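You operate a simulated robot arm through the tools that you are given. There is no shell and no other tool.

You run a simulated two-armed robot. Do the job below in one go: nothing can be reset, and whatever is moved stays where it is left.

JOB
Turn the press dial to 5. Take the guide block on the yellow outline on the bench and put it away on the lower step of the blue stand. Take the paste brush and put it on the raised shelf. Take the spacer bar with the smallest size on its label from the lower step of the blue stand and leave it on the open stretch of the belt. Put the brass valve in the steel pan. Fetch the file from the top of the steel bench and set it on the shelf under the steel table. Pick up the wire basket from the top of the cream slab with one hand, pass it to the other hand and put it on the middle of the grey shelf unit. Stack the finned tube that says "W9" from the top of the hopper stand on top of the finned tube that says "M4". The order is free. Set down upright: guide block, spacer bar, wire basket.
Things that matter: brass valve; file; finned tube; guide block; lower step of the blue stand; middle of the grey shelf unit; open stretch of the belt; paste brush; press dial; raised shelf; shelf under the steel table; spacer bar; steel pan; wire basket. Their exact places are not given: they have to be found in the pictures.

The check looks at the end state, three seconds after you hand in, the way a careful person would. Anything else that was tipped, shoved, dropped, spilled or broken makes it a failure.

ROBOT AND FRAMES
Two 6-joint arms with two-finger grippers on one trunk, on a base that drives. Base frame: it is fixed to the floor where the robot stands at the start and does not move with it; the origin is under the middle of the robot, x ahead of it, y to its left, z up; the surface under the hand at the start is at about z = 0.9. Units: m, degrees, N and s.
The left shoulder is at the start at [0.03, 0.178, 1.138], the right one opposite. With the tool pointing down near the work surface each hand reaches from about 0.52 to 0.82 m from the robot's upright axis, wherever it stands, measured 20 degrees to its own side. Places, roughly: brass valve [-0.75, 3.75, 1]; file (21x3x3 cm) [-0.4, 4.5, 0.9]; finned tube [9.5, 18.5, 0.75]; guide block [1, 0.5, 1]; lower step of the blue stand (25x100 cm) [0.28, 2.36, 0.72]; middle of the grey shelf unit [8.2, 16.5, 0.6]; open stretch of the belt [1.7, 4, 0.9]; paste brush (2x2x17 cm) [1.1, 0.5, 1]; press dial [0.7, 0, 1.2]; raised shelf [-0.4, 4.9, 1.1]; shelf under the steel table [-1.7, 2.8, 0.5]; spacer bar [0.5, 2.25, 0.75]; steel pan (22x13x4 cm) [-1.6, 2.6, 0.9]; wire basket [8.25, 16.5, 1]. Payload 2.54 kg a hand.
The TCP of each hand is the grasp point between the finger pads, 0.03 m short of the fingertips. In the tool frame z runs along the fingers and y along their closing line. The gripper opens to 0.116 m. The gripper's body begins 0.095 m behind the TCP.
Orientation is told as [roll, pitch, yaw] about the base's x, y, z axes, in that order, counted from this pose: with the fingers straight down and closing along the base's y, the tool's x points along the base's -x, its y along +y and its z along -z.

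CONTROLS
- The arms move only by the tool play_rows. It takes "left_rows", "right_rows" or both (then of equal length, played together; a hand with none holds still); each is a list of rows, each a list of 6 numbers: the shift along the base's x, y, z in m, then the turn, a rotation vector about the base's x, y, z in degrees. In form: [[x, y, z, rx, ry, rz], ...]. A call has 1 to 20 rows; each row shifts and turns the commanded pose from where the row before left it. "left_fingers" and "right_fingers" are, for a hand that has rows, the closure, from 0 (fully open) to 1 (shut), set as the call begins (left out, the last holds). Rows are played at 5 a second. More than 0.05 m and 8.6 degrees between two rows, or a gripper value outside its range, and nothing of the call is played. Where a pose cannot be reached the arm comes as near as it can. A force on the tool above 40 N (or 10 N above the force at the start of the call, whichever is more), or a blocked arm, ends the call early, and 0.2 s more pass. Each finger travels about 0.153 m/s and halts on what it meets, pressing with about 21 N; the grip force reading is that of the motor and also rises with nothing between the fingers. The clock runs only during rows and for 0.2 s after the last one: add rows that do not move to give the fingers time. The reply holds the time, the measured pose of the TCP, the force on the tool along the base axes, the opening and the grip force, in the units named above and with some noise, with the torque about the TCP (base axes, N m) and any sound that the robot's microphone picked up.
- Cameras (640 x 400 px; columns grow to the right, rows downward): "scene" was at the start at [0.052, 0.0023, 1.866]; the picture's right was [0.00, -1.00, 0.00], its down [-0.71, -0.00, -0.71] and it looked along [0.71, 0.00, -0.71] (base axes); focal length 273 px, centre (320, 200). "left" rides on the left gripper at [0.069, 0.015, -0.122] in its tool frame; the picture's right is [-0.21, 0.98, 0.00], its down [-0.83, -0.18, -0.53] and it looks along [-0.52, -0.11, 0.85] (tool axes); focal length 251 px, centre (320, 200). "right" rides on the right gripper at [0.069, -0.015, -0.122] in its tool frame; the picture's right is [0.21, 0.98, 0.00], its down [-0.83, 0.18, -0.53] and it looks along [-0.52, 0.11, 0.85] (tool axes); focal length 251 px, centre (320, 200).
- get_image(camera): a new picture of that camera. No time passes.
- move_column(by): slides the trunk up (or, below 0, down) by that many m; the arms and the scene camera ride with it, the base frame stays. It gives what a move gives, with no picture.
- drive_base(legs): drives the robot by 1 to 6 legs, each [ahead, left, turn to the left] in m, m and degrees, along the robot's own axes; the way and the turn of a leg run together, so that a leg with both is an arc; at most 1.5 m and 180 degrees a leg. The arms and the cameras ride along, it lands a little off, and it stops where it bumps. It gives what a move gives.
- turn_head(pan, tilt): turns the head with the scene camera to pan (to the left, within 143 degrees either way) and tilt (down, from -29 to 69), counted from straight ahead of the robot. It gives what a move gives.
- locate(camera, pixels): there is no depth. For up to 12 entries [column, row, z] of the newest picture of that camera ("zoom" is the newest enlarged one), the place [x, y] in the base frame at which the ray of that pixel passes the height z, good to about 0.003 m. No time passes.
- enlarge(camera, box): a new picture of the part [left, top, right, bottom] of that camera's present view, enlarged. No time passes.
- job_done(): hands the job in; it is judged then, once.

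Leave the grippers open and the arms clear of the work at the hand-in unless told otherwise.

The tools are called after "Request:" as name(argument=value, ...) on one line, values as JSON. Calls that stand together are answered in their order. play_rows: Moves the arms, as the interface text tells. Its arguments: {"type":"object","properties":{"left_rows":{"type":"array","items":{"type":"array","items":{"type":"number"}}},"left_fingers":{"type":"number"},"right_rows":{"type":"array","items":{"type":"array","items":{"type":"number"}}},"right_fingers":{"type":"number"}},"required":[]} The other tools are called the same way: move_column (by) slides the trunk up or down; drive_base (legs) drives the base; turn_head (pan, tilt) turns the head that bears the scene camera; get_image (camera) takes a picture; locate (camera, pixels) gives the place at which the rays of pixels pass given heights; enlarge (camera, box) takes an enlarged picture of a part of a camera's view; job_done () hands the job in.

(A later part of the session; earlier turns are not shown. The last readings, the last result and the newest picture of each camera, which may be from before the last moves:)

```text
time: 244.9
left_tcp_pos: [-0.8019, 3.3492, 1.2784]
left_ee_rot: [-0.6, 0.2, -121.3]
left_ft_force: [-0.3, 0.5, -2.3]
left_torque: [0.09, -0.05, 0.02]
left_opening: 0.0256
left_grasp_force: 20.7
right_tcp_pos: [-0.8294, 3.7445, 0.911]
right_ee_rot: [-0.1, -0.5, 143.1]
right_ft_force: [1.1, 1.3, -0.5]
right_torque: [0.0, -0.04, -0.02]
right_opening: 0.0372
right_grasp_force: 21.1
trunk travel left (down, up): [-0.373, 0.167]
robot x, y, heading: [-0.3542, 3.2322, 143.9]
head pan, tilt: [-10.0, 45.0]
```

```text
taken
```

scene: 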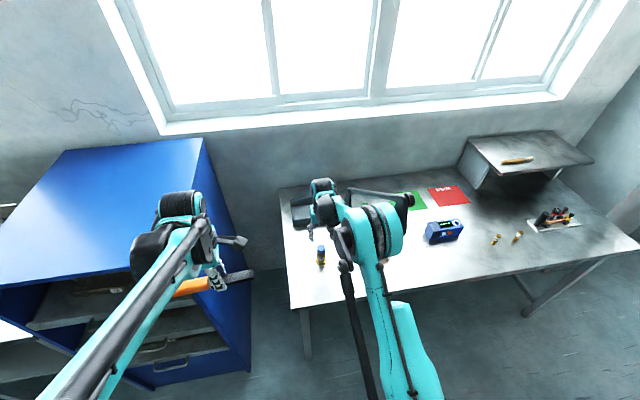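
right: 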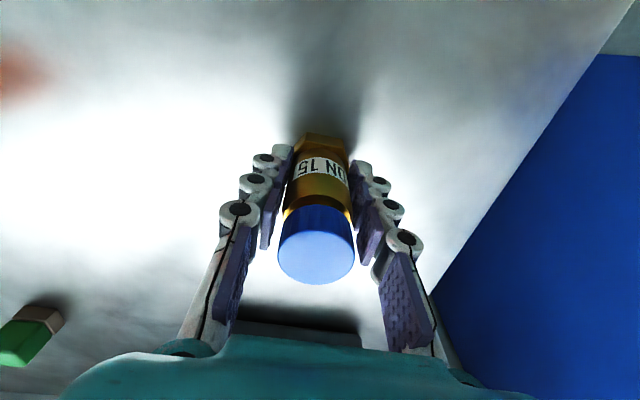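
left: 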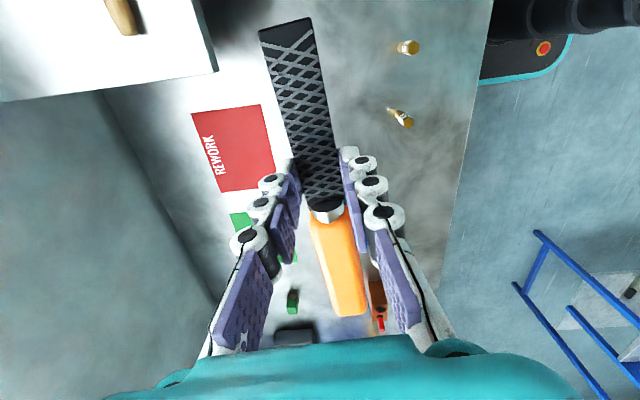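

Gripped at 37 mm. I lift it and draw it back.

Request:
play_rows(right_rows=[[0, 0, 0.02, 0, 0, 0], [0, 0, 0.04, 0, 0, 0], [0, 0, 0.045, 0, 0, 0], [0, 0, 0.045, 0, 0, 0], [0, 0, 0.045, 0, 0, 0], [0, 0, 0.045, 0, 0, 0], [0, 0, 0.045, 0, 0, 0], [0, 0, 0.045, 0, 0, 0], [0.04, -0.02, 0, 0, 0, 0], [0.04, -0.02, 0, 0, 0, 0], [0.04, -0.02, 0, 0, 0, 0], [0, 0, 0, 0, 0, 0]])

Request:
get_image(camera="right")

Request:
drive_base(legs=[[-0.6, 0, 0]])

Request:
turn_head(pan=40, tilt=35)

Request:
get_image(camera="scene")

```text
time: 247.5
left_tcp_pos: [-0.8051, 3.3504, 1.2773]
left_ee_rot: [-0.5, 0.2, -121.5]
left_ft_force: [-0.1, -0.2, -2.6]
left_torque: [0.05, -0.1, 0.06]
left_opening: 0.0256
left_grasp_force: 21.4
right_tcp_pos: [-0.7088, 3.6829, 1.2417]
right_ee_rot: [0.0, -0.4, 143.1]
right_ft_force: [-0.4, -0.1, -4.3]
right_torque: [-0.02, -0.03, 0.0]
right_opening: 0.0372
right_grasp_force: 20.8
trunk travel left (down, up): [-0.373, 0.167]
robot x, y, heading: [-0.3518, 3.2364, 143.9]
head pan, tilt: [-10.0, 45.0]
```

```text
taken
```

right: 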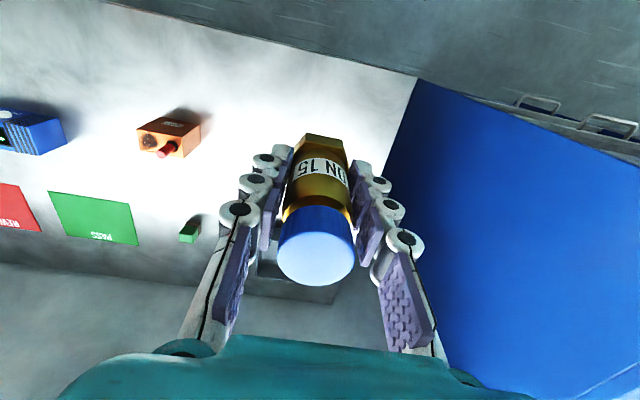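

```text
time: 249.8
left_tcp_pos: [-0.5554, 3.2651, 1.2777]
left_ee_rot: [-0.5, 0.0, -127.8]
left_ft_force: [-0.1, 0.5, -1.9]
left_torque: [0.0, -0.01, 0.01]
left_opening: 0.0254
left_grasp_force: 21.0
right_tcp_pos: [-0.4241, 3.5839, 1.2408]
right_ee_rot: [0.2, -0.6, 136.8]
right_ft_force: [0.3, 1.0, -3.5]
right_torque: [-0.08, 0.01, -0.02]
right_opening: 0.0372
right_grasp_force: 20.6
trunk travel left (down, up): [-0.373, 0.167]
robot x, y, heading: [-0.1173, 3.0961, 137.4]
head pan, tilt: [-10.0, 45.0]
stopped in leg 1: the robot was blocked; the commanded pose is now the measured one
```

```text
time: 251.0
left_tcp_pos: [-0.5549, 3.2586, 1.2774]
left_ee_rot: [-0.7, 0.2, -127.7]
left_ft_force: [0.8, 0.0, -1.8]
left_torque: [0.09, -0.05, 0.01]
left_opening: 0.0256
left_grasp_force: 20.8
right_tcp_pos: [-0.4242, 3.5791, 1.2431]
right_ee_rot: [-0.1, -0.7, 136.7]
right_ft_force: [0.7, 0.1, -3.6]
right_torque: [0.03, -0.01, 0.02]
right_opening: 0.0372
right_grasp_force: 21.4
trunk travel left (down, up): [-0.373, 0.167]
robot x, y, heading: [-0.1213, 3.0974, 137.6]
head pan, tilt: [40.0, 35.0]
```

```text
taken
```

scene: 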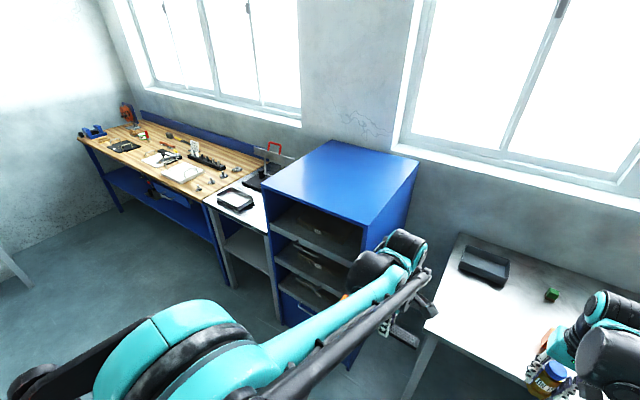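

The robot was blocked. I forgot the blue stand's far corner was behind me. I move straight ahead off it right away, then check that the stand and its parts are undisturbed.

Request:
drive_base(legs=[[0.15, 0, 0]])

Request:
turn_head(pan=142, tilt=50)

Request:
get_image(camera="scene")

Request:
turn_head(pan=-142, tilt=45)

Request:
get_image(camera="scene")

```text
time: 252.3
left_tcp_pos: [-0.6649, 3.3617, 1.2786]
left_ee_rot: [-0.6, 0.2, -127.7]
left_ft_force: [-0.1, -0.4, -1.1]
left_torque: [0.08, -0.02, 0.01]
left_opening: 0.0254
left_grasp_force: 20.9
right_tcp_pos: [-0.5334, 3.6811, 1.243]
right_ee_rot: [-0.2, -0.6, 136.7]
right_ft_force: [-0.5, 0.4, -3.6]
right_torque: [-0.02, 0.01, 0.0]
right_opening: 0.0375
right_grasp_force: 20.8
trunk travel left (down, up): [-0.373, 0.167]
robot x, y, heading: [-0.2362, 3.1908, 137.5]
head pan, tilt: [40.0, 35.0]
```

```text
time: 254.1
left_tcp_pos: [-0.666, 3.3612, 1.2767]
left_ee_rot: [-0.5, 0.3, -127.9]
left_ft_force: [0.1, -0.3, -1.2]
left_torque: [0.04, -0.07, -0.02]
left_opening: 0.0256
left_grasp_force: 21.1
right_tcp_pos: [-0.5332, 3.6806, 1.2429]
right_ee_rot: [-0.1, -0.5, 136.7]
right_ft_force: [0.3, -0.8, -4.2]
right_torque: [-0.03, -0.02, 0.03]
right_opening: 0.0372
right_grasp_force: 21.4
trunk travel left (down, up): [-0.373, 0.167]
robot x, y, heading: [-0.2304, 3.1941, 137.3]
head pan, tilt: [142.0, 50.0]
```

```text
taken
```

scene: 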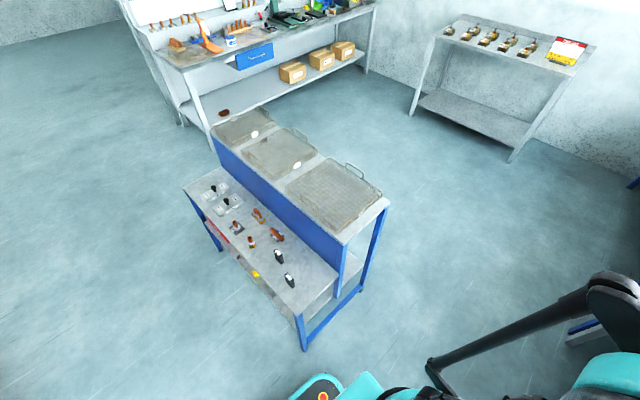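

```text
time: 258.0
left_tcp_pos: [-0.6664, 3.3626, 1.2781]
left_ee_rot: [-0.7, 0.1, -127.8]
left_ft_force: [0.5, 0.3, -1.6]
left_torque: [0.06, -0.07, -0.02]
left_opening: 0.0253
left_grasp_force: 20.8
right_tcp_pos: [-0.5335, 3.6811, 1.2424]
right_ee_rot: [-0.2, -0.5, 136.7]
right_ft_force: [0.5, 0.4, -4.2]
right_torque: [-0.02, -0.03, -0.02]
right_opening: 0.037
right_grasp_force: 21.1
trunk travel left (down, up): [-0.373, 0.167]
robot x, y, heading: [-0.2301, 3.1953, 137.2]
head pan, tilt: [-142.0, 45.0]
```

```text
taken
```

scene: 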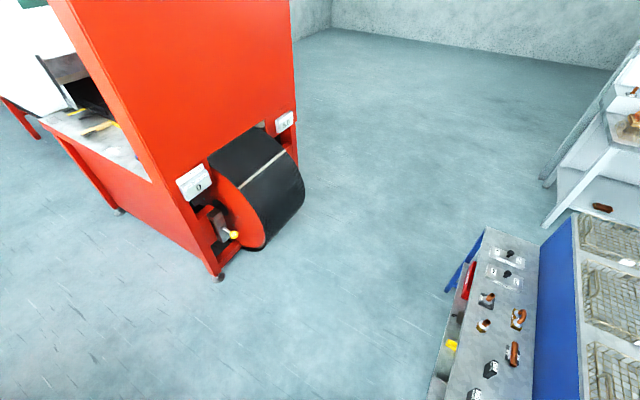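

Everything still stands. I verify the stand hasn't shifted, using step corner (484,228) and zooming on the parts.

Request:
locate(camera="scene", pixels=[[485, 229, 0.72], [537, 244, 0.72]])

Request:
enlarge(camera="scene", box=[420, 220, 600, 400])

Request:
turn_head(pan=142, tilt=50)

Request:
enlarge(camera="scene", box=[170, 160, 400, 360])

Request:
locate(camera="scene", pixels=[[300, 312, 0.72], [337, 268, 0.72], [304, 350, 0.0], [184, 188, 0.72], [290, 287, 0.72], [279, 264, 0.72]])

```text
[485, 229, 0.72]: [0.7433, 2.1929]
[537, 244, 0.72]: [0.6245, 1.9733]
```

```text
2.22 times, centred on (510, 310) of scene
```

zoom: 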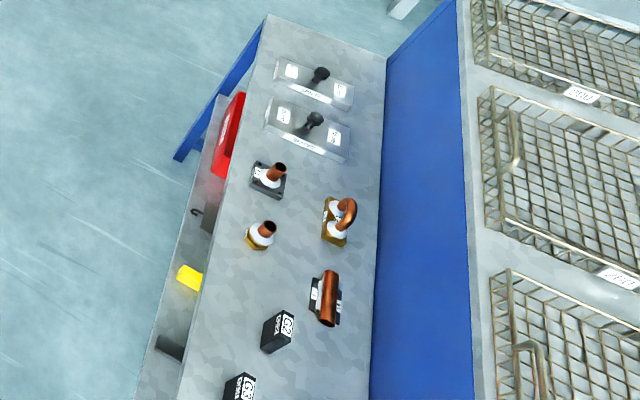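

```text
time: 261.9
left_tcp_pos: [-0.6666, 3.3614, 1.2782]
left_ee_rot: [-0.6, 0.2, -127.8]
left_ft_force: [0.3, 0.6, -1.0]
left_torque: [0.06, -0.04, 0.03]
left_opening: 0.0255
left_grasp_force: 21.0
right_tcp_pos: [-0.5338, 3.6813, 1.2426]
right_ee_rot: [-0.1, -0.6, 136.7]
right_ft_force: [-0.1, 0.1, -4.2]
right_torque: [-0.04, -0.04, 0.01]
right_opening: 0.0371
right_grasp_force: 21.2
trunk travel left (down, up): [-0.373, 0.167]
robot x, y, heading: [-0.2317, 3.197, 137.3]
head pan, tilt: [142.0, 50.0]
```

```text
2.00 times, centred on (285, 260) of scene
```

zoom: 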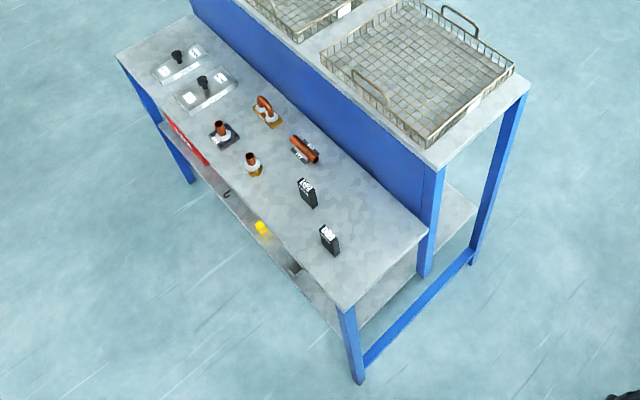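

```text
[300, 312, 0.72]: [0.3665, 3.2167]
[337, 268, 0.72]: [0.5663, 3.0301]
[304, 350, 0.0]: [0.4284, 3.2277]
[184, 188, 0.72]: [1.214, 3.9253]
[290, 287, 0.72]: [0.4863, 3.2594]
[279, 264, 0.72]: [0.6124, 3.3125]
```

Request:
get_image(camera="scene")

Request:
locate(camera="scene", pixels=[[293, 312, 0.72], [337, 268, 0.72], [304, 350, 0.0], [184, 188, 0.72]])

```text
taken
```

scene: 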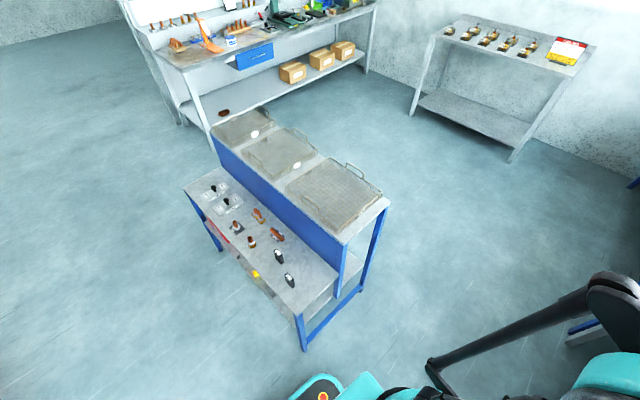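

```text
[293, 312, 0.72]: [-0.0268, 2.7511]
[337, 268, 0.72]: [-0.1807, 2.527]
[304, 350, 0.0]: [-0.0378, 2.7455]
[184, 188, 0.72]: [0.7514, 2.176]
```

The stand sits where it was and nothing tipped. Now to the steel table left of the blue cabinet: I square up and slide left between cabinet and stand.

Request:
drive_base(legs=[[0, 0, 6.7], [0, 0.7, 0], [0, 0.7, 0]])

Request:
turn_head(pan=0, tilt=40)

Request:
get_image(camera="scene")

Request:
get_image(camera="right")

```text
time: 269.8
left_tcp_pos: [-1.5096, 2.1681, 1.2775]
left_ee_rot: [-0.6, 0.2, -120.8]
left_ft_force: [0.1, 0.0, -1.8]
left_torque: [0.11, -0.06, 0.03]
left_opening: 0.0252
left_grasp_force: 21.3
right_tcp_pos: [-1.4157, 2.5021, 1.2435]
right_ee_rot: [-0.1, -0.6, 143.6]
right_ft_force: [-0.5, 0.2, -4.2]
right_torque: [0.03, 0.0, 0.0]
right_opening: 0.037
right_grasp_force: 21.2
trunk travel left (down, up): [-0.373, 0.167]
robot x, y, heading: [-1.0599, 2.0576, 144.2]
head pan, tilt: [142.0, 50.0]
```

```text
time: 272.1
left_tcp_pos: [-1.5092, 2.1691, 1.2775]
left_ee_rot: [-0.6, 0.2, -120.9]
left_ft_force: [0.6, -0.4, -3.0]
left_torque: [0.08, -0.06, 0.0]
left_opening: 0.0256
left_grasp_force: 21.2
right_tcp_pos: [-1.4161, 2.5026, 1.2426]
right_ee_rot: [-0.2, -0.6, 143.6]
right_ft_force: [-0.1, 0.6, -3.7]
right_torque: [-0.02, 0.0, 0.03]
right_opening: 0.0374
right_grasp_force: 20.7
trunk travel left (down, up): [-0.373, 0.167]
robot x, y, heading: [-1.0561, 2.0563, 144.3]
head pan, tilt: [0.0, 40.0]
```

```text
taken
```

scene: 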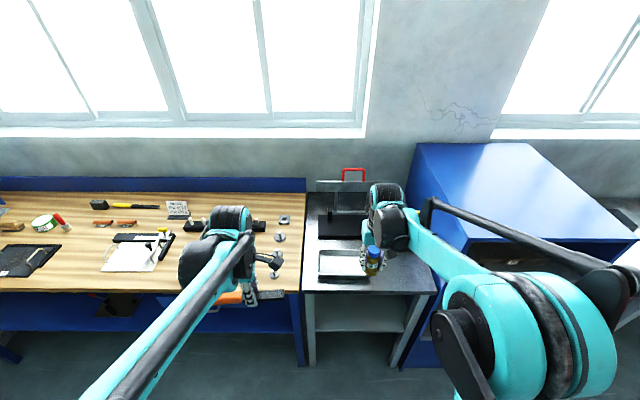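

```text
taken
```

right: 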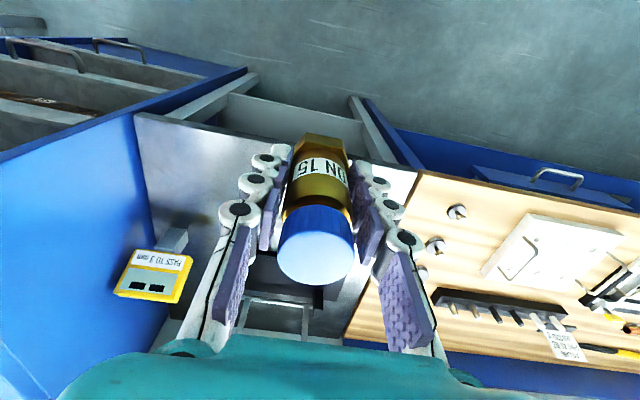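

The steel table is narrow, between the wood bench and the cabinet, with the steel pan at scene (342,265). I zoom in.

Request:
enlarge(camera="scene", box=[290, 160, 450, 370])

Request:
enlarge(camera="scene", box=[300, 220, 400, 300])

Request:
locate(camera="scene", pixels=[[319, 279, 0.88], [320, 251, 0.9], [365, 252, 0.9], [303, 291, 0.88], [436, 291, 0.88], [307, 320, 0.5], [413, 320, 0.5], [303, 331, 0.5], [312, 367, 0.0], [398, 366, 0.0]])

```text
1.90 times, centred on (370, 265) of scene
```

zoom: 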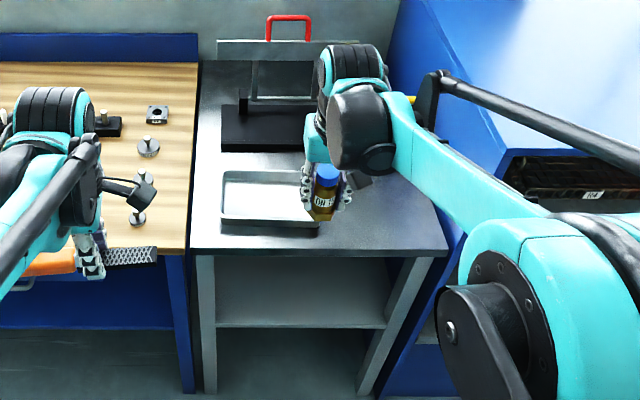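

```text
5.00 times, centred on (350, 260) of scene
```

zoom: 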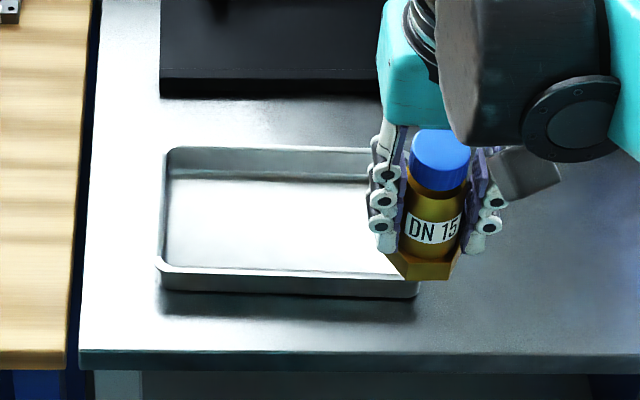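

```text
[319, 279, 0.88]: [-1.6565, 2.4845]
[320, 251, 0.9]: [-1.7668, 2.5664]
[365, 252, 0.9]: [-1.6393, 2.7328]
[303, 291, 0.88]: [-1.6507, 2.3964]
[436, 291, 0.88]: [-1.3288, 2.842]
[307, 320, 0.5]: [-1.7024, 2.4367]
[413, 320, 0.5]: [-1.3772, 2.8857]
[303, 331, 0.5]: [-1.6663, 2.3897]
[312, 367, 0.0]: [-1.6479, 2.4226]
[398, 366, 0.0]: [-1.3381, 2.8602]
```

The pan's centre is about (-1.645,2.613). The table top is about 0.88, and the shelf at about 0.5 is aligned with the table front. I drive ahead 0.16 m and bring the valve over the pan.

Request:
drive_base(legs=[[0.16, 0, 0]])

Request:
get_image(camera="scene")

Request:
enlarge(camera="scene", box=[290, 220, 410, 320])

Request:
get_image(camera="right")

```text
time: 273.5
left_tcp_pos: [-1.639, 2.2611, 1.2775]
left_ee_rot: [-0.7, 0.2, -120.7]
left_ft_force: [-0.6, 0.3, -1.6]
left_torque: [0.08, -0.01, -0.02]
left_opening: 0.0254
left_grasp_force: 20.4
right_tcp_pos: [-1.5469, 2.5938, 1.2425]
right_ee_rot: [-0.1, -0.5, 143.8]
right_ft_force: [0.3, -1.3, -4.6]
right_torque: [-0.04, -0.01, 0.02]
right_opening: 0.0371
right_grasp_force: 21.1
trunk travel left (down, up): [-0.373, 0.167]
robot x, y, heading: [-1.1908, 2.146, 144.5]
head pan, tilt: [0.0, 40.0]
```

```text
taken
```

scene: 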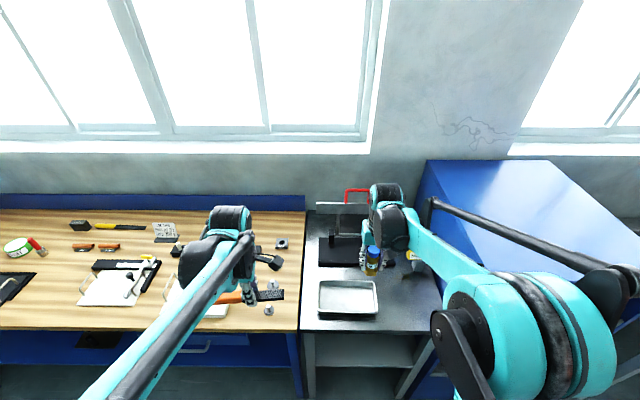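

```text
4.00 times, centred on (350, 270) of scene
```

zoom: 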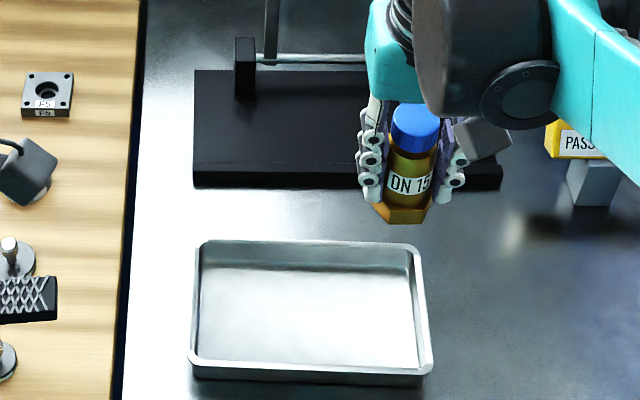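

```text
taken
```

right: 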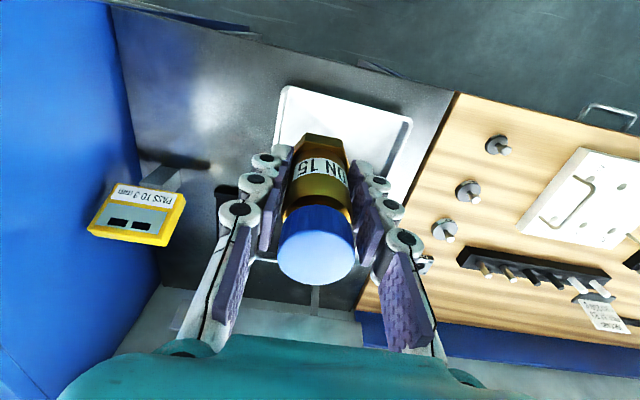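

Request:
locate(camera="scene", pixels=[[347.5, 299.5, 0.885], [348, 295, 0.92], [318.8, 315, 0.88], [377, 315.5, 0.88], [318, 311, 0.92], [378, 312, 0.92]])

Request:
locate(camera="right", pixels=[[287, 90, 0.92], [411, 121, 0.92], [278, 140, 0.92]])

```text
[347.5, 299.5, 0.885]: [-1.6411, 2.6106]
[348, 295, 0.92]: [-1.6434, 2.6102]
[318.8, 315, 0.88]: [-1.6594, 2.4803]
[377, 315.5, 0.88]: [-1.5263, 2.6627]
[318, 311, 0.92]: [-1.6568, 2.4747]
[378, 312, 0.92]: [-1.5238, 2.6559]
```

```text
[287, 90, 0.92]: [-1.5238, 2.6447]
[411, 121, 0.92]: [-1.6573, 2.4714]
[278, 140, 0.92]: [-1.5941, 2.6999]
```

Pan centre (-1.642,2.611), with heights confirmed. I move over it and lower to z≈0.955.

Request:
play_rows(right_rows=[[-0.032, 0.006, 0, 0, 0, 0], [-0.032, 0.006, 0, 0, 0, 0], [-0.031, 0.005, 0, 0, 0, 0], [0, 0, -0.045, 0, 0, 0], [0, 0, -0.045, 0, 0, 0], [0, 0, -0.045, 0, 0, 0], [0, 0, -0.045, 0, 0, 0], [0, 0, -0.045, 0, 0, 0], [0, 0, -0.045, 0, 0, 0], [0, 0, -0.018, 0, 0, 0], [0, 0, 0, 0, 0, 0]])

Request:
get_image(camera="right")

Request:
enlarge(camera="scene", box=[290, 220, 410, 320])

```text
time: 275.9
left_tcp_pos: [-1.6392, 2.26, 1.2782]
left_ee_rot: [-0.6, 0.2, -120.7]
left_ft_force: [-0.2, 0.0, -2.6]
left_torque: [0.06, -0.04, 0.01]
left_opening: 0.0253
left_grasp_force: 21.4
right_tcp_pos: [-1.6422, 2.6122, 0.9556]
right_ee_rot: [0.0, -0.5, 143.8]
right_ft_force: [-1.0, 0.9, 10.0]
right_torque: [0.02, 0.04, 0.01]
right_opening: 0.0373
right_grasp_force: 21.5
trunk travel left (down, up): [-0.373, 0.167]
robot x, y, heading: [-1.1866, 2.1493, 144.6]
head pan, tilt: [0.0, 40.0]
```

```text
taken
```

right: 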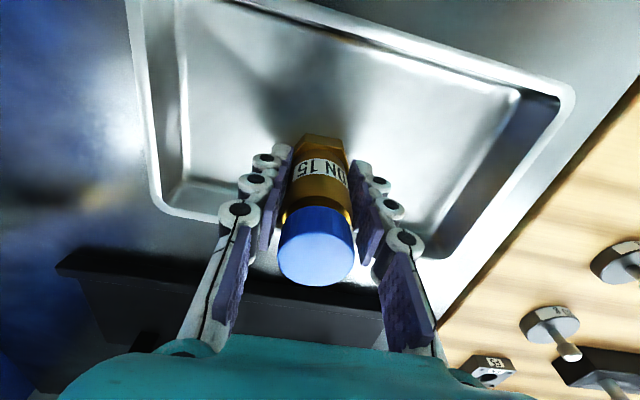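

```text
4.00 times, centred on (350, 270) of scene
```

zoom: 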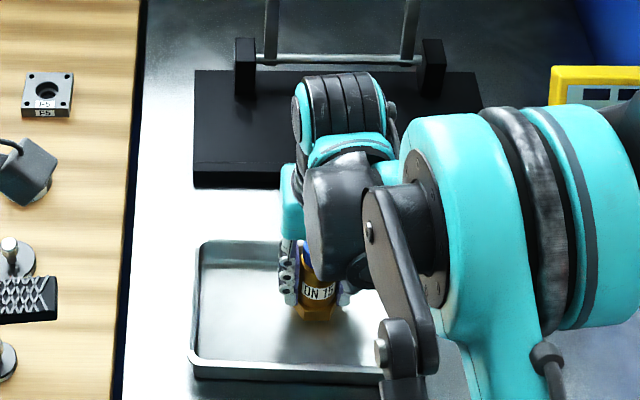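

It is already touching the pan floor (10 N up). I open and rise.

Request:
play_rows(right_rows=[[0, 0, 0.001, 0, 0, 0], [0, 0, 0, 0, 0, 0]])

Request:
play_rows(right_rows=[[0, 0, 0, 0, 0, 0], [0, 0, 0, 0, 0, 0], [0, 0, 0.02, 0, 0, 0], [0, 0, 0.03, 0, 0, 0], [0, 0, 0.045, 0, 0, 0], [0, 0, 0.045, 0, 0, 0], [0, 0, 0.045, 0, 0, 0], [0, 0, 0.045, 0, 0, 0], [0, 0, 0.045, 0, 0, 0], [0, 0, 0.045, 0, 0, 0]], right_fingers=0.4)

Request:
get_image(camera="right")

Request:
enlarge(camera="scene", box=[290, 220, 410, 320])

```text
time: 276.5
left_tcp_pos: [-1.6386, 2.2605, 1.2769]
left_ee_rot: [-0.6, 0.2, -120.7]
left_ft_force: [-0.2, 0.5, -2.3]
left_torque: [0.11, -0.02, -0.02]
left_opening: 0.0253
left_grasp_force: 21.1
right_tcp_pos: [-1.6413, 2.6131, 0.9547]
right_ee_rot: [-0.1, -0.6, 143.9]
right_ft_force: [0.8, -0.7, -3.4]
right_torque: [0.03, -0.01, -0.01]
right_opening: 0.037
right_grasp_force: 21.3
trunk travel left (down, up): [-0.373, 0.167]
robot x, y, heading: [-1.1879, 2.1474, 144.4]
head pan, tilt: [0.0, 40.0]
```

```text
time: 278.7
left_tcp_pos: [-1.6387, 2.2594, 1.2779]
left_ee_rot: [-0.7, 0.2, -120.7]
left_ft_force: [0.5, 0.4, -2.5]
left_torque: [0.08, -0.03, 0.02]
left_opening: 0.0256
left_grasp_force: 21.4
right_tcp_pos: [-1.6403, 2.608, 1.2779]
right_ee_rot: [-0.2, -0.8, 143.8]
right_ft_force: [0.6, -0.6, 0.4]
right_torque: [0.04, 0.01, 0.0]
right_opening: 0.0695
right_grasp_force: 0.0
trunk travel left (down, up): [-0.373, 0.167]
robot x, y, heading: [-1.1885, 2.1496, 144.6]
head pan, tilt: [0.0, 40.0]
```

```text
taken
```

right: 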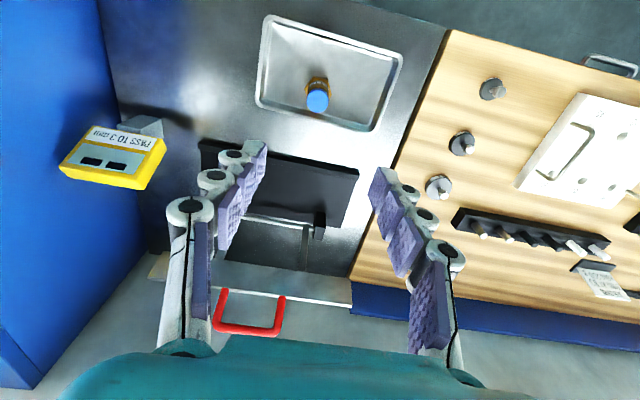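

```text
4.00 times, centred on (350, 270) of scene
```

zoom: 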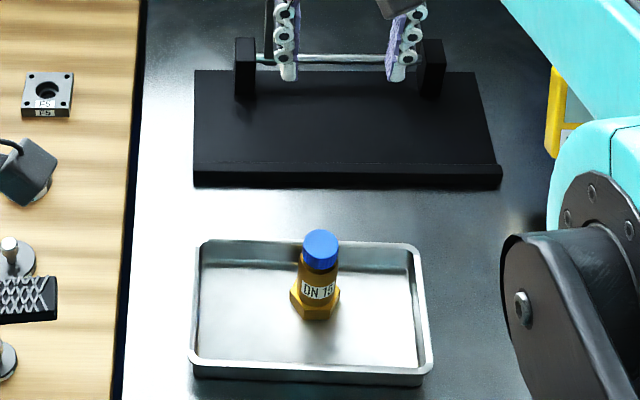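

The valve stands in the pan. Next, the file goes onto the shelf under the steel table with the left hand, with the fingers tilted about 60° forward and the file kept level and sideways. First I retract and raise the right hand, then reposition the base.

Request:
play_rows(right_rows=[[0.028, -0.02, 0.03, 0, 0, 0], [0.028, -0.02, 0.03, 0, 0, 0], [0.028, -0.02, 0.03, 0, 0, 0], [0.028, -0.02, 0.03, 0, 0, 0], [0.028, -0.02, 0.03, 0, 0, 0], [0.028, -0.02, 0.03, 0, 0, 0], [0.028, -0.02, 0.03, 0, 0, 0], [0, 0, 0, 0, 0, 0]])

Request:
drive_base(legs=[[-0.1, -0.33, 0]])

Request:
get_image(camera="scene")

```text
time: 280.5
left_tcp_pos: [-1.6405, 2.261, 1.2777]
left_ee_rot: [-0.5, 0.2, -120.8]
left_ft_force: [0.1, -0.1, -1.3]
left_torque: [0.08, -0.05, 0.0]
left_opening: 0.0255
left_grasp_force: 20.9
right_tcp_pos: [-1.4478, 2.4741, 1.4897]
right_ee_rot: [-0.1, -0.5, 143.8]
right_ft_force: [0.6, 0.4, 0.0]
right_torque: [-0.03, -0.04, 0.02]
right_opening: 0.0696
right_grasp_force: 0.2
trunk travel left (down, up): [-0.373, 0.167]
robot x, y, heading: [-1.1879, 2.1483, 144.6]
head pan, tilt: [0.0, 40.0]
```

```text
time: 282.8
left_tcp_pos: [-1.3629, 2.4719, 1.2778]
left_ee_rot: [-0.6, 0.2, -120.6]
left_ft_force: [0.0, -0.8, -2.0]
left_torque: [0.09, -0.03, -0.03]
left_opening: 0.0253
left_grasp_force: 21.1
right_tcp_pos: [-1.1703, 2.6869, 1.4889]
right_ee_rot: [-0.2, -0.6, 143.9]
right_ft_force: [0.1, -0.6, -0.4]
right_torque: [0.01, 0.02, -0.03]
right_opening: 0.0699
right_grasp_force: 0.0
trunk travel left (down, up): [-0.373, 0.167]
robot x, y, heading: [-0.9081, 2.3605, 144.3]
head pan, tilt: [0.0, 40.0]
```

```text
taken
```

scene: 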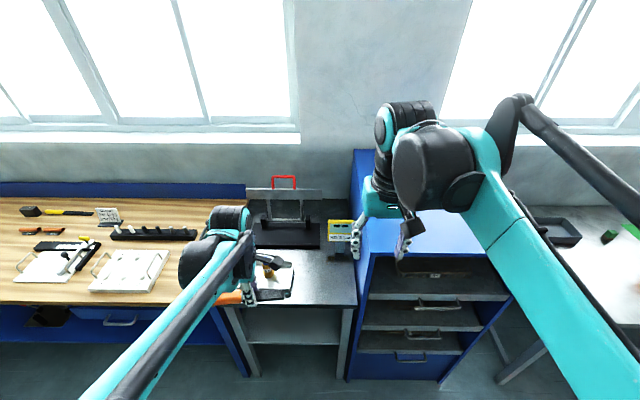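

I back off 0.2 m to get room in front of the table. Then I extend the left hand, turn it to line up with the shelf, and tilt it forward about the file's axis.

Request:
drive_base(legs=[[-0.2, 0, 0]])

Request:
play_rows(left_rows=[[-0.036, 0.026, 0, 0, 0, -2.2], [-0.036, 0.026, 0, 0, 0, -2.2], [-0.036, 0.026, 0, 0, 0, 0], [-0.036, 0.026, 0, 0, 0, 0], [-0.016, 0.012, 0, 0, 0, 0], [0, 0, 0, 4.88, 6.71, 0], [0, 0, 0, 4.88, 6.71, 0], [0, 0, 0, 4.88, 6.71, 0], [0, 0, 0, 4.88, 6.71, 0], [0, 0, 0, 4.88, 6.71, 0], [0, 0, 0, 4.88, 6.71, 0], [0, 0, 0, 4.88, 6.71, 0], [0, 0, 0, 0, 0, 0]])

Request:
get_image(camera="scene")

Request:
get_image(camera="left")

```text
time: 284.3
left_tcp_pos: [-1.2029, 2.3605, 1.2781]
left_ee_rot: [-0.6, 0.2, -120.6]
left_ft_force: [0.2, -0.6, -1.1]
left_torque: [0.08, -0.05, 0.0]
left_opening: 0.0256
left_grasp_force: 21.2
right_tcp_pos: [-1.0109, 2.5731, 1.4881]
right_ee_rot: [-0.1, -0.7, 143.8]
right_ft_force: [-0.6, -0.6, 0.2]
right_torque: [0.03, 0.03, -0.03]
right_opening: 0.0695
right_grasp_force: 0.0
trunk travel left (down, up): [-0.373, 0.167]
robot x, y, heading: [-0.7498, 2.2545, 144.4]
head pan, tilt: [0.0, 40.0]
```

```text
time: 287.1
left_tcp_pos: [-1.3633, 2.4758, 1.2786]
left_ee_rot: [-58.8, 0.9, -125.7]
left_ft_force: [-0.2, -0.3, -1.7]
left_torque: [0.05, -0.08, -0.01]
left_opening: 0.0255
left_grasp_force: 20.8
right_tcp_pos: [-1.0107, 2.5732, 1.4893]
right_ee_rot: [-0.2, -0.8, 143.7]
right_ft_force: [-0.5, 0.4, -0.4]
right_torque: [0.03, 0.04, 0.05]
right_opening: 0.0699
right_grasp_force: 0.0
trunk travel left (down, up): [-0.373, 0.167]
robot x, y, heading: [-0.7526, 2.2485, 144.6]
head pan, tilt: [0.0, 40.0]
```

```text
taken
```

scene: 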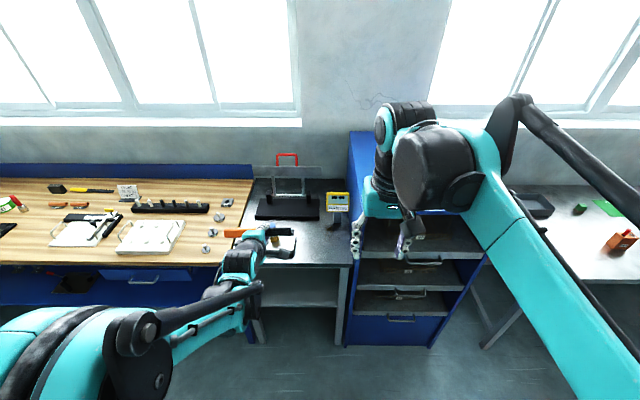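

```text
taken
```

left: 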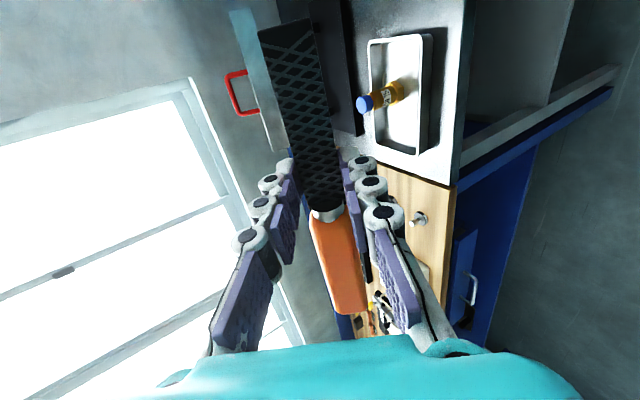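

The hand is tilted about 59°, with the file still sideways and level. I lower the trunk by 0.36 m.

Request:
move_column(by=-0.36)

Request:
get_image(camera="scene")

Request:
get_image(camera="left")

```text
time: 290.6
left_tcp_pos: [-1.3617, 2.4763, 0.9175]
left_ee_rot: [-58.8, 0.9, -125.8]
left_ft_force: [-1.0, -0.4, -0.6]
left_torque: [0.06, -0.07, -0.01]
left_opening: 0.0253
left_grasp_force: 20.7
right_tcp_pos: [-1.0107, 2.5738, 1.1287]
right_ee_rot: [-0.1, -0.8, 143.8]
right_ft_force: [-0.4, -0.7, -0.6]
right_torque: [0.01, -0.01, -0.01]
right_opening: 0.0698
right_grasp_force: 0.0
trunk travel left (down, up): [-0.013, 0.528]
robot x, y, heading: [-0.7527, 2.2496, 144.4]
head pan, tilt: [0.0, 40.0]
```

```text
taken
```

scene: 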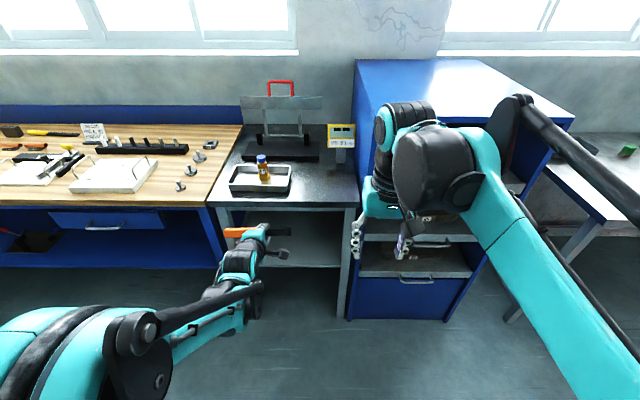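

```text
taken
```

left: 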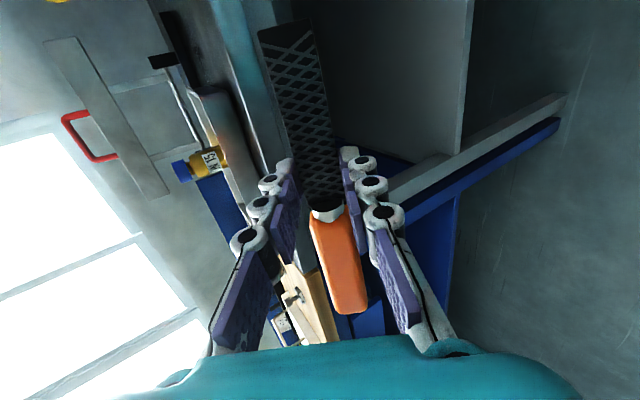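

I now see the shelf better. I locate its front edge for a few heights to pin down its level.

Request:
enlarge(camera="scene", box=[200, 190, 380, 330])

Request:
locate(camera="scene", pixels=[[310, 267, 0.45], [310, 267, 0.48], [310, 267, 0.5], [310, 267, 0.52], [310, 206, 0.88], [213, 206, 0.88], [357, 206, 0.88], [310, 206, 0.9]])

```text
2.86 times, centred on (290, 260) of scene
```

zoom: 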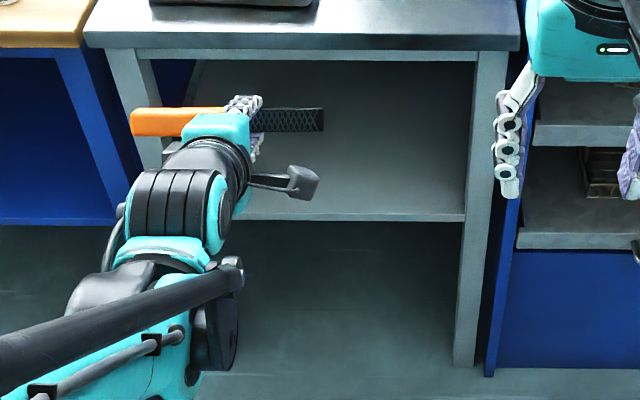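

```text
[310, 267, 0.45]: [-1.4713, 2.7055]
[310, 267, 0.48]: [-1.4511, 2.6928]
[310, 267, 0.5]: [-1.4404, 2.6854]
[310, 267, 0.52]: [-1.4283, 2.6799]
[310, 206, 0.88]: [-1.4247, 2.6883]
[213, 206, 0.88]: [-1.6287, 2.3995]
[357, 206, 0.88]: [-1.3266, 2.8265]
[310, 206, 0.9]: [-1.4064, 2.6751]
```

Request:
locate(camera="scene", pixels=[[236, 266, 0.5], [341, 266, 0.5], [245, 220, 0.5], [335, 220, 0.5]])

```text
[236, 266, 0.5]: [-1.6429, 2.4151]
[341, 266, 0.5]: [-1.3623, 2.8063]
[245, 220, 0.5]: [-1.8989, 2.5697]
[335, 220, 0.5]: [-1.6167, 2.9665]
```

Opening between the legs: t 0.99–1.47. I lower the hand in front of the table to z≈0.58 and centre it.

Request:
play_rows(left_rows=[[0.009, 0.012, -0.04, 0, 0, 0], [0.009, 0.012, -0.04, 0, 0, 0], [0.0085, 0.0124, -0.04, 0, 0, 0], [0, 0, -0.043, 0, 0, 0], [0, 0, -0.043, 0, 0, 0], [0, 0, -0.043, 0, 0, 0], [0, 0, -0.043, 0, 0, 0], [0, 0, -0.043, 0, 0, 0], [0, 0, 0, 0, 0, 0]])

Request:
get_image(camera="scene")

Request:
get_image(camera="left")

```text
time: 292.6
left_tcp_pos: [-1.4109, 2.5853, 0.6645]
left_ee_rot: [-58.5, 1.0, -125.8]
left_ft_force: [-0.4, 0.4, -1.1]
left_torque: [0.07, -0.05, -0.01]
left_opening: 0.0252
left_grasp_force: 21.1
left hand out of reach, approached as far as the arm can: row 4, 5, 6, 7, 8
right_tcp_pos: [-1.011, 2.5739, 1.1291]
right_ee_rot: [-0.1, -0.7, 143.8]
right_ft_force: [-0.5, -0.1, -0.1]
right_torque: [-0.01, 0.02, 0.03]
right_opening: 0.0695
right_grasp_force: 0.1
trunk travel left (down, up): [-0.013, 0.528]
robot x, y, heading: [-0.7483, 2.2509, 144.4]
head pan, tilt: [0.0, 40.0]
```

```text
taken
```

scene: 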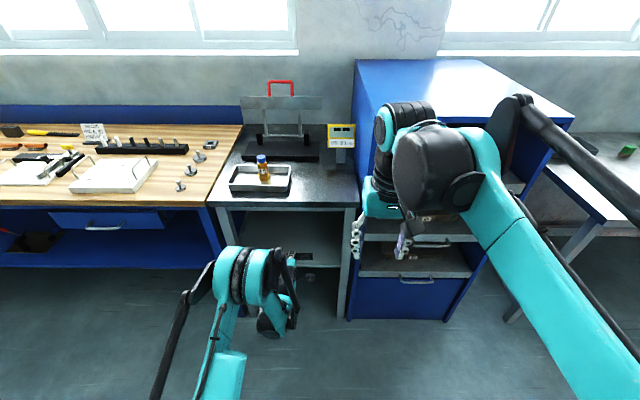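

```text
taken
```

left: 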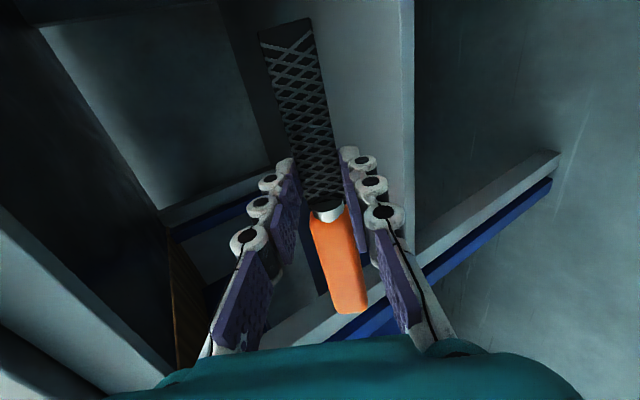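

The arm can only go lower when farther out. I move forward and down together in small steps, staying in front of or below the table edge.

Request:
play_rows(left_rows=[[-0.0105, 0.0076, -0.02, 0, 0, 0], [-0.0105, 0.0076, -0.02, 0, 0, 0], [-0.0105, 0.0076, -0.02, 0, 0, 0], [-0.0105, 0.0076, -0.02, 0, 0, 0], [0, 0, 0, 0, 0, 0]])

Request:
get_image(camera="scene")

Request:
get_image(camera="left")

```text
time: 293.8
left_tcp_pos: [-1.4537, 2.6158, 0.5844]
left_ee_rot: [-58.8, 0.9, -125.7]
left_ft_force: [0.8, 0.1, -1.9]
left_torque: [0.05, -0.06, 0.0]
left_opening: 0.0257
left_grasp_force: 20.8
right_tcp_pos: [-1.0104, 2.5733, 1.1289]
right_ee_rot: [-0.1, -0.6, 143.8]
right_ft_force: [-0.6, -0.2, -0.5]
right_torque: [0.02, 0.02, -0.02]
right_opening: 0.0698
right_grasp_force: 0.1
trunk travel left (down, up): [-0.013, 0.528]
robot x, y, heading: [-0.75, 2.2475, 144.5]
head pan, tilt: [0.0, 40.0]
```

```text
taken
```

scene: 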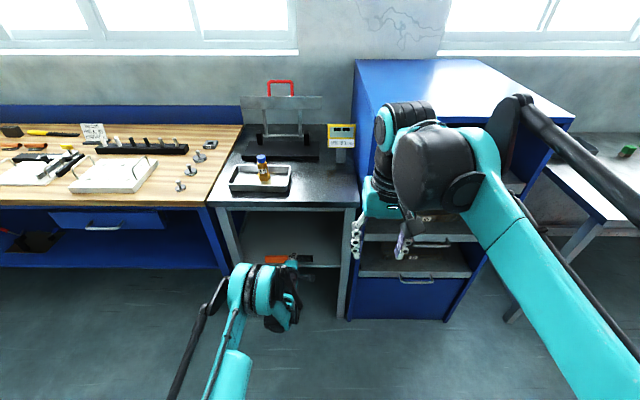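

```text
taken
```

left: 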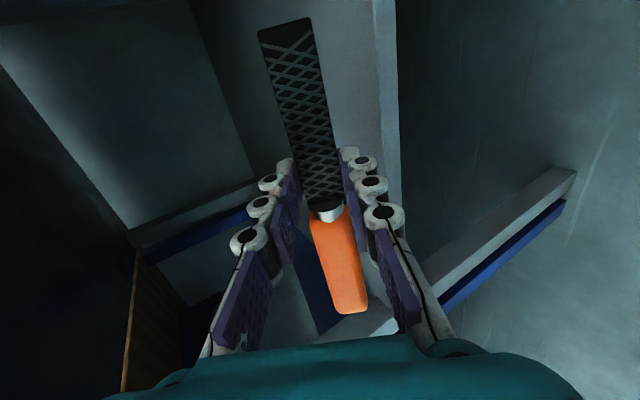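

The file is at the shelf's front edge, about 5 cm above it. I drive ahead 0.16 m to insert it.

Request:
drive_base(legs=[[0.16, 0, 0]])

Request:
get_image(camera="scene")

Request:
enlarge(camera="scene", box=[190, 190, 390, 330])

Request:
get_image(camera="left")

```text
time: 295.3
left_tcp_pos: [-1.5857, 2.7071, 0.5837]
left_ee_rot: [-58.6, 0.9, -125.7]
left_ft_force: [-0.7, 0.5, -2.5]
left_torque: [0.08, -0.07, 0.0]
left_opening: 0.0255
left_grasp_force: 21.1
right_tcp_pos: [-1.1435, 2.6666, 1.1299]
right_ee_rot: [-0.1, -0.6, 143.8]
right_ft_force: [0.3, -0.7, 0.4]
right_torque: [-0.03, -0.04, 0.02]
right_opening: 0.0695
right_grasp_force: 0.1
trunk travel left (down, up): [-0.013, 0.528]
robot x, y, heading: [-0.882, 2.3417, 144.6]
head pan, tilt: [0.0, 40.0]
```

```text
taken
```

scene: 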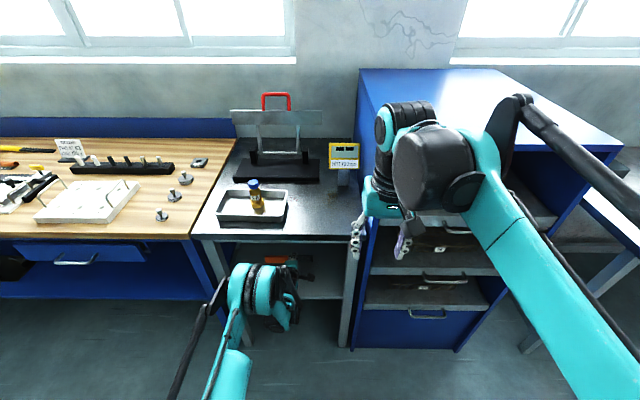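

```text
2.86 times, centred on (290, 260) of scene
```

zoom: 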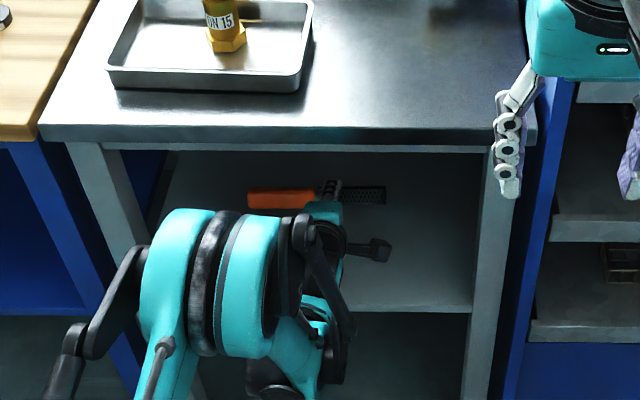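

```text
taken
```

left: 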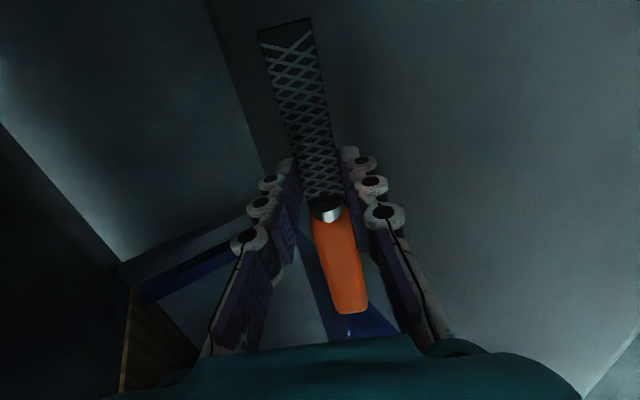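

The file is inside, above the shelf. I lower gently until contact.

Request:
play_rows(left_rows=[[0, 0, -0.01, 0, 0, 0], [0, 0, -0.01, 0, 0, 0], [0, 0, -0.008, 0, 0, 0], [0, 0, 0, 0, 0, 0]])

Request:
play_rows(left_rows=[[0, 0, -0.006, 0, 0, 0], [0, 0, 0, 0, 0, 0]])

Request:
play_rows(left_rows=[[0, 0, -0.005, 0, 0, 0], [0, 0, 0, 0, 0, 0]])

Request:
enlarge(camera="scene", box=[190, 190, 390, 330])

```text
time: 296.3
left_tcp_pos: [-1.5846, 2.7082, 0.5652]
left_ee_rot: [-58.8, 0.9, -125.7]
left_ft_force: [0.0, 0.0, -1.8]
left_torque: [0.06, -0.1, -0.01]
left_opening: 0.0254
left_grasp_force: 20.8
left hand out of reach, approached as far as the arm can: row 3
right_tcp_pos: [-1.1418, 2.667, 1.128]
right_ee_rot: [-0.1, -0.5, 143.8]
right_ft_force: [1.1, 0.1, 0.1]
right_torque: [0.02, 0.01, 0.01]
right_opening: 0.0696
right_grasp_force: 0.0
trunk travel left (down, up): [-0.013, 0.528]
robot x, y, heading: [-0.8813, 2.3424, 144.6]
head pan, tilt: [0.0, 40.0]
```

```text
time: 296.9
left_tcp_pos: [-1.5849, 2.708, 0.565]
left_ee_rot: [-58.8, 0.9, -125.8]
left_ft_force: [0.2, -0.2, -1.7]
left_torque: [0.08, -0.08, -0.02]
left_opening: 0.0254
left_grasp_force: 20.9
left hand out of reach, approached as far as the arm can: row 1
right_tcp_pos: [-1.1417, 2.6657, 1.129]
right_ee_rot: [-0.2, -0.6, 143.8]
right_ft_force: [-0.1, -0.7, 0.1]
right_torque: [0.01, 0.0, -0.01]
right_opening: 0.0694
right_grasp_force: 0.1
trunk travel left (down, up): [-0.013, 0.528]
robot x, y, heading: [-0.8846, 2.342, 144.6]
head pan, tilt: [0.0, 40.0]
```

```text
time: 297.5
left_tcp_pos: [-1.5841, 2.7066, 0.5636]
left_ee_rot: [-58.8, 0.9, -125.8]
left_ft_force: [-0.2, 0.4, -0.8]
left_torque: [0.07, -0.09, -0.01]
left_opening: 0.0255
left_grasp_force: 20.7
left hand out of reach, approached as far as the arm can: row 1
right_tcp_pos: [-1.1411, 2.6657, 1.1293]
right_ee_rot: [-0.1, -0.6, 143.8]
right_ft_force: [-0.2, 0.0, -0.6]
right_torque: [0.02, 0.0, 0.01]
right_opening: 0.0697
right_grasp_force: 0.0
trunk travel left (down, up): [-0.013, 0.528]
robot x, y, heading: [-0.8801, 2.3407, 144.3]
head pan, tilt: [0.0, 40.0]
```

```text
2.86 times, centred on (290, 260) of scene
```

zoom: 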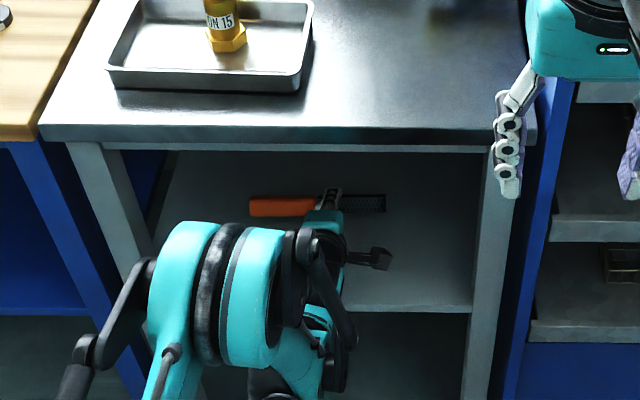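

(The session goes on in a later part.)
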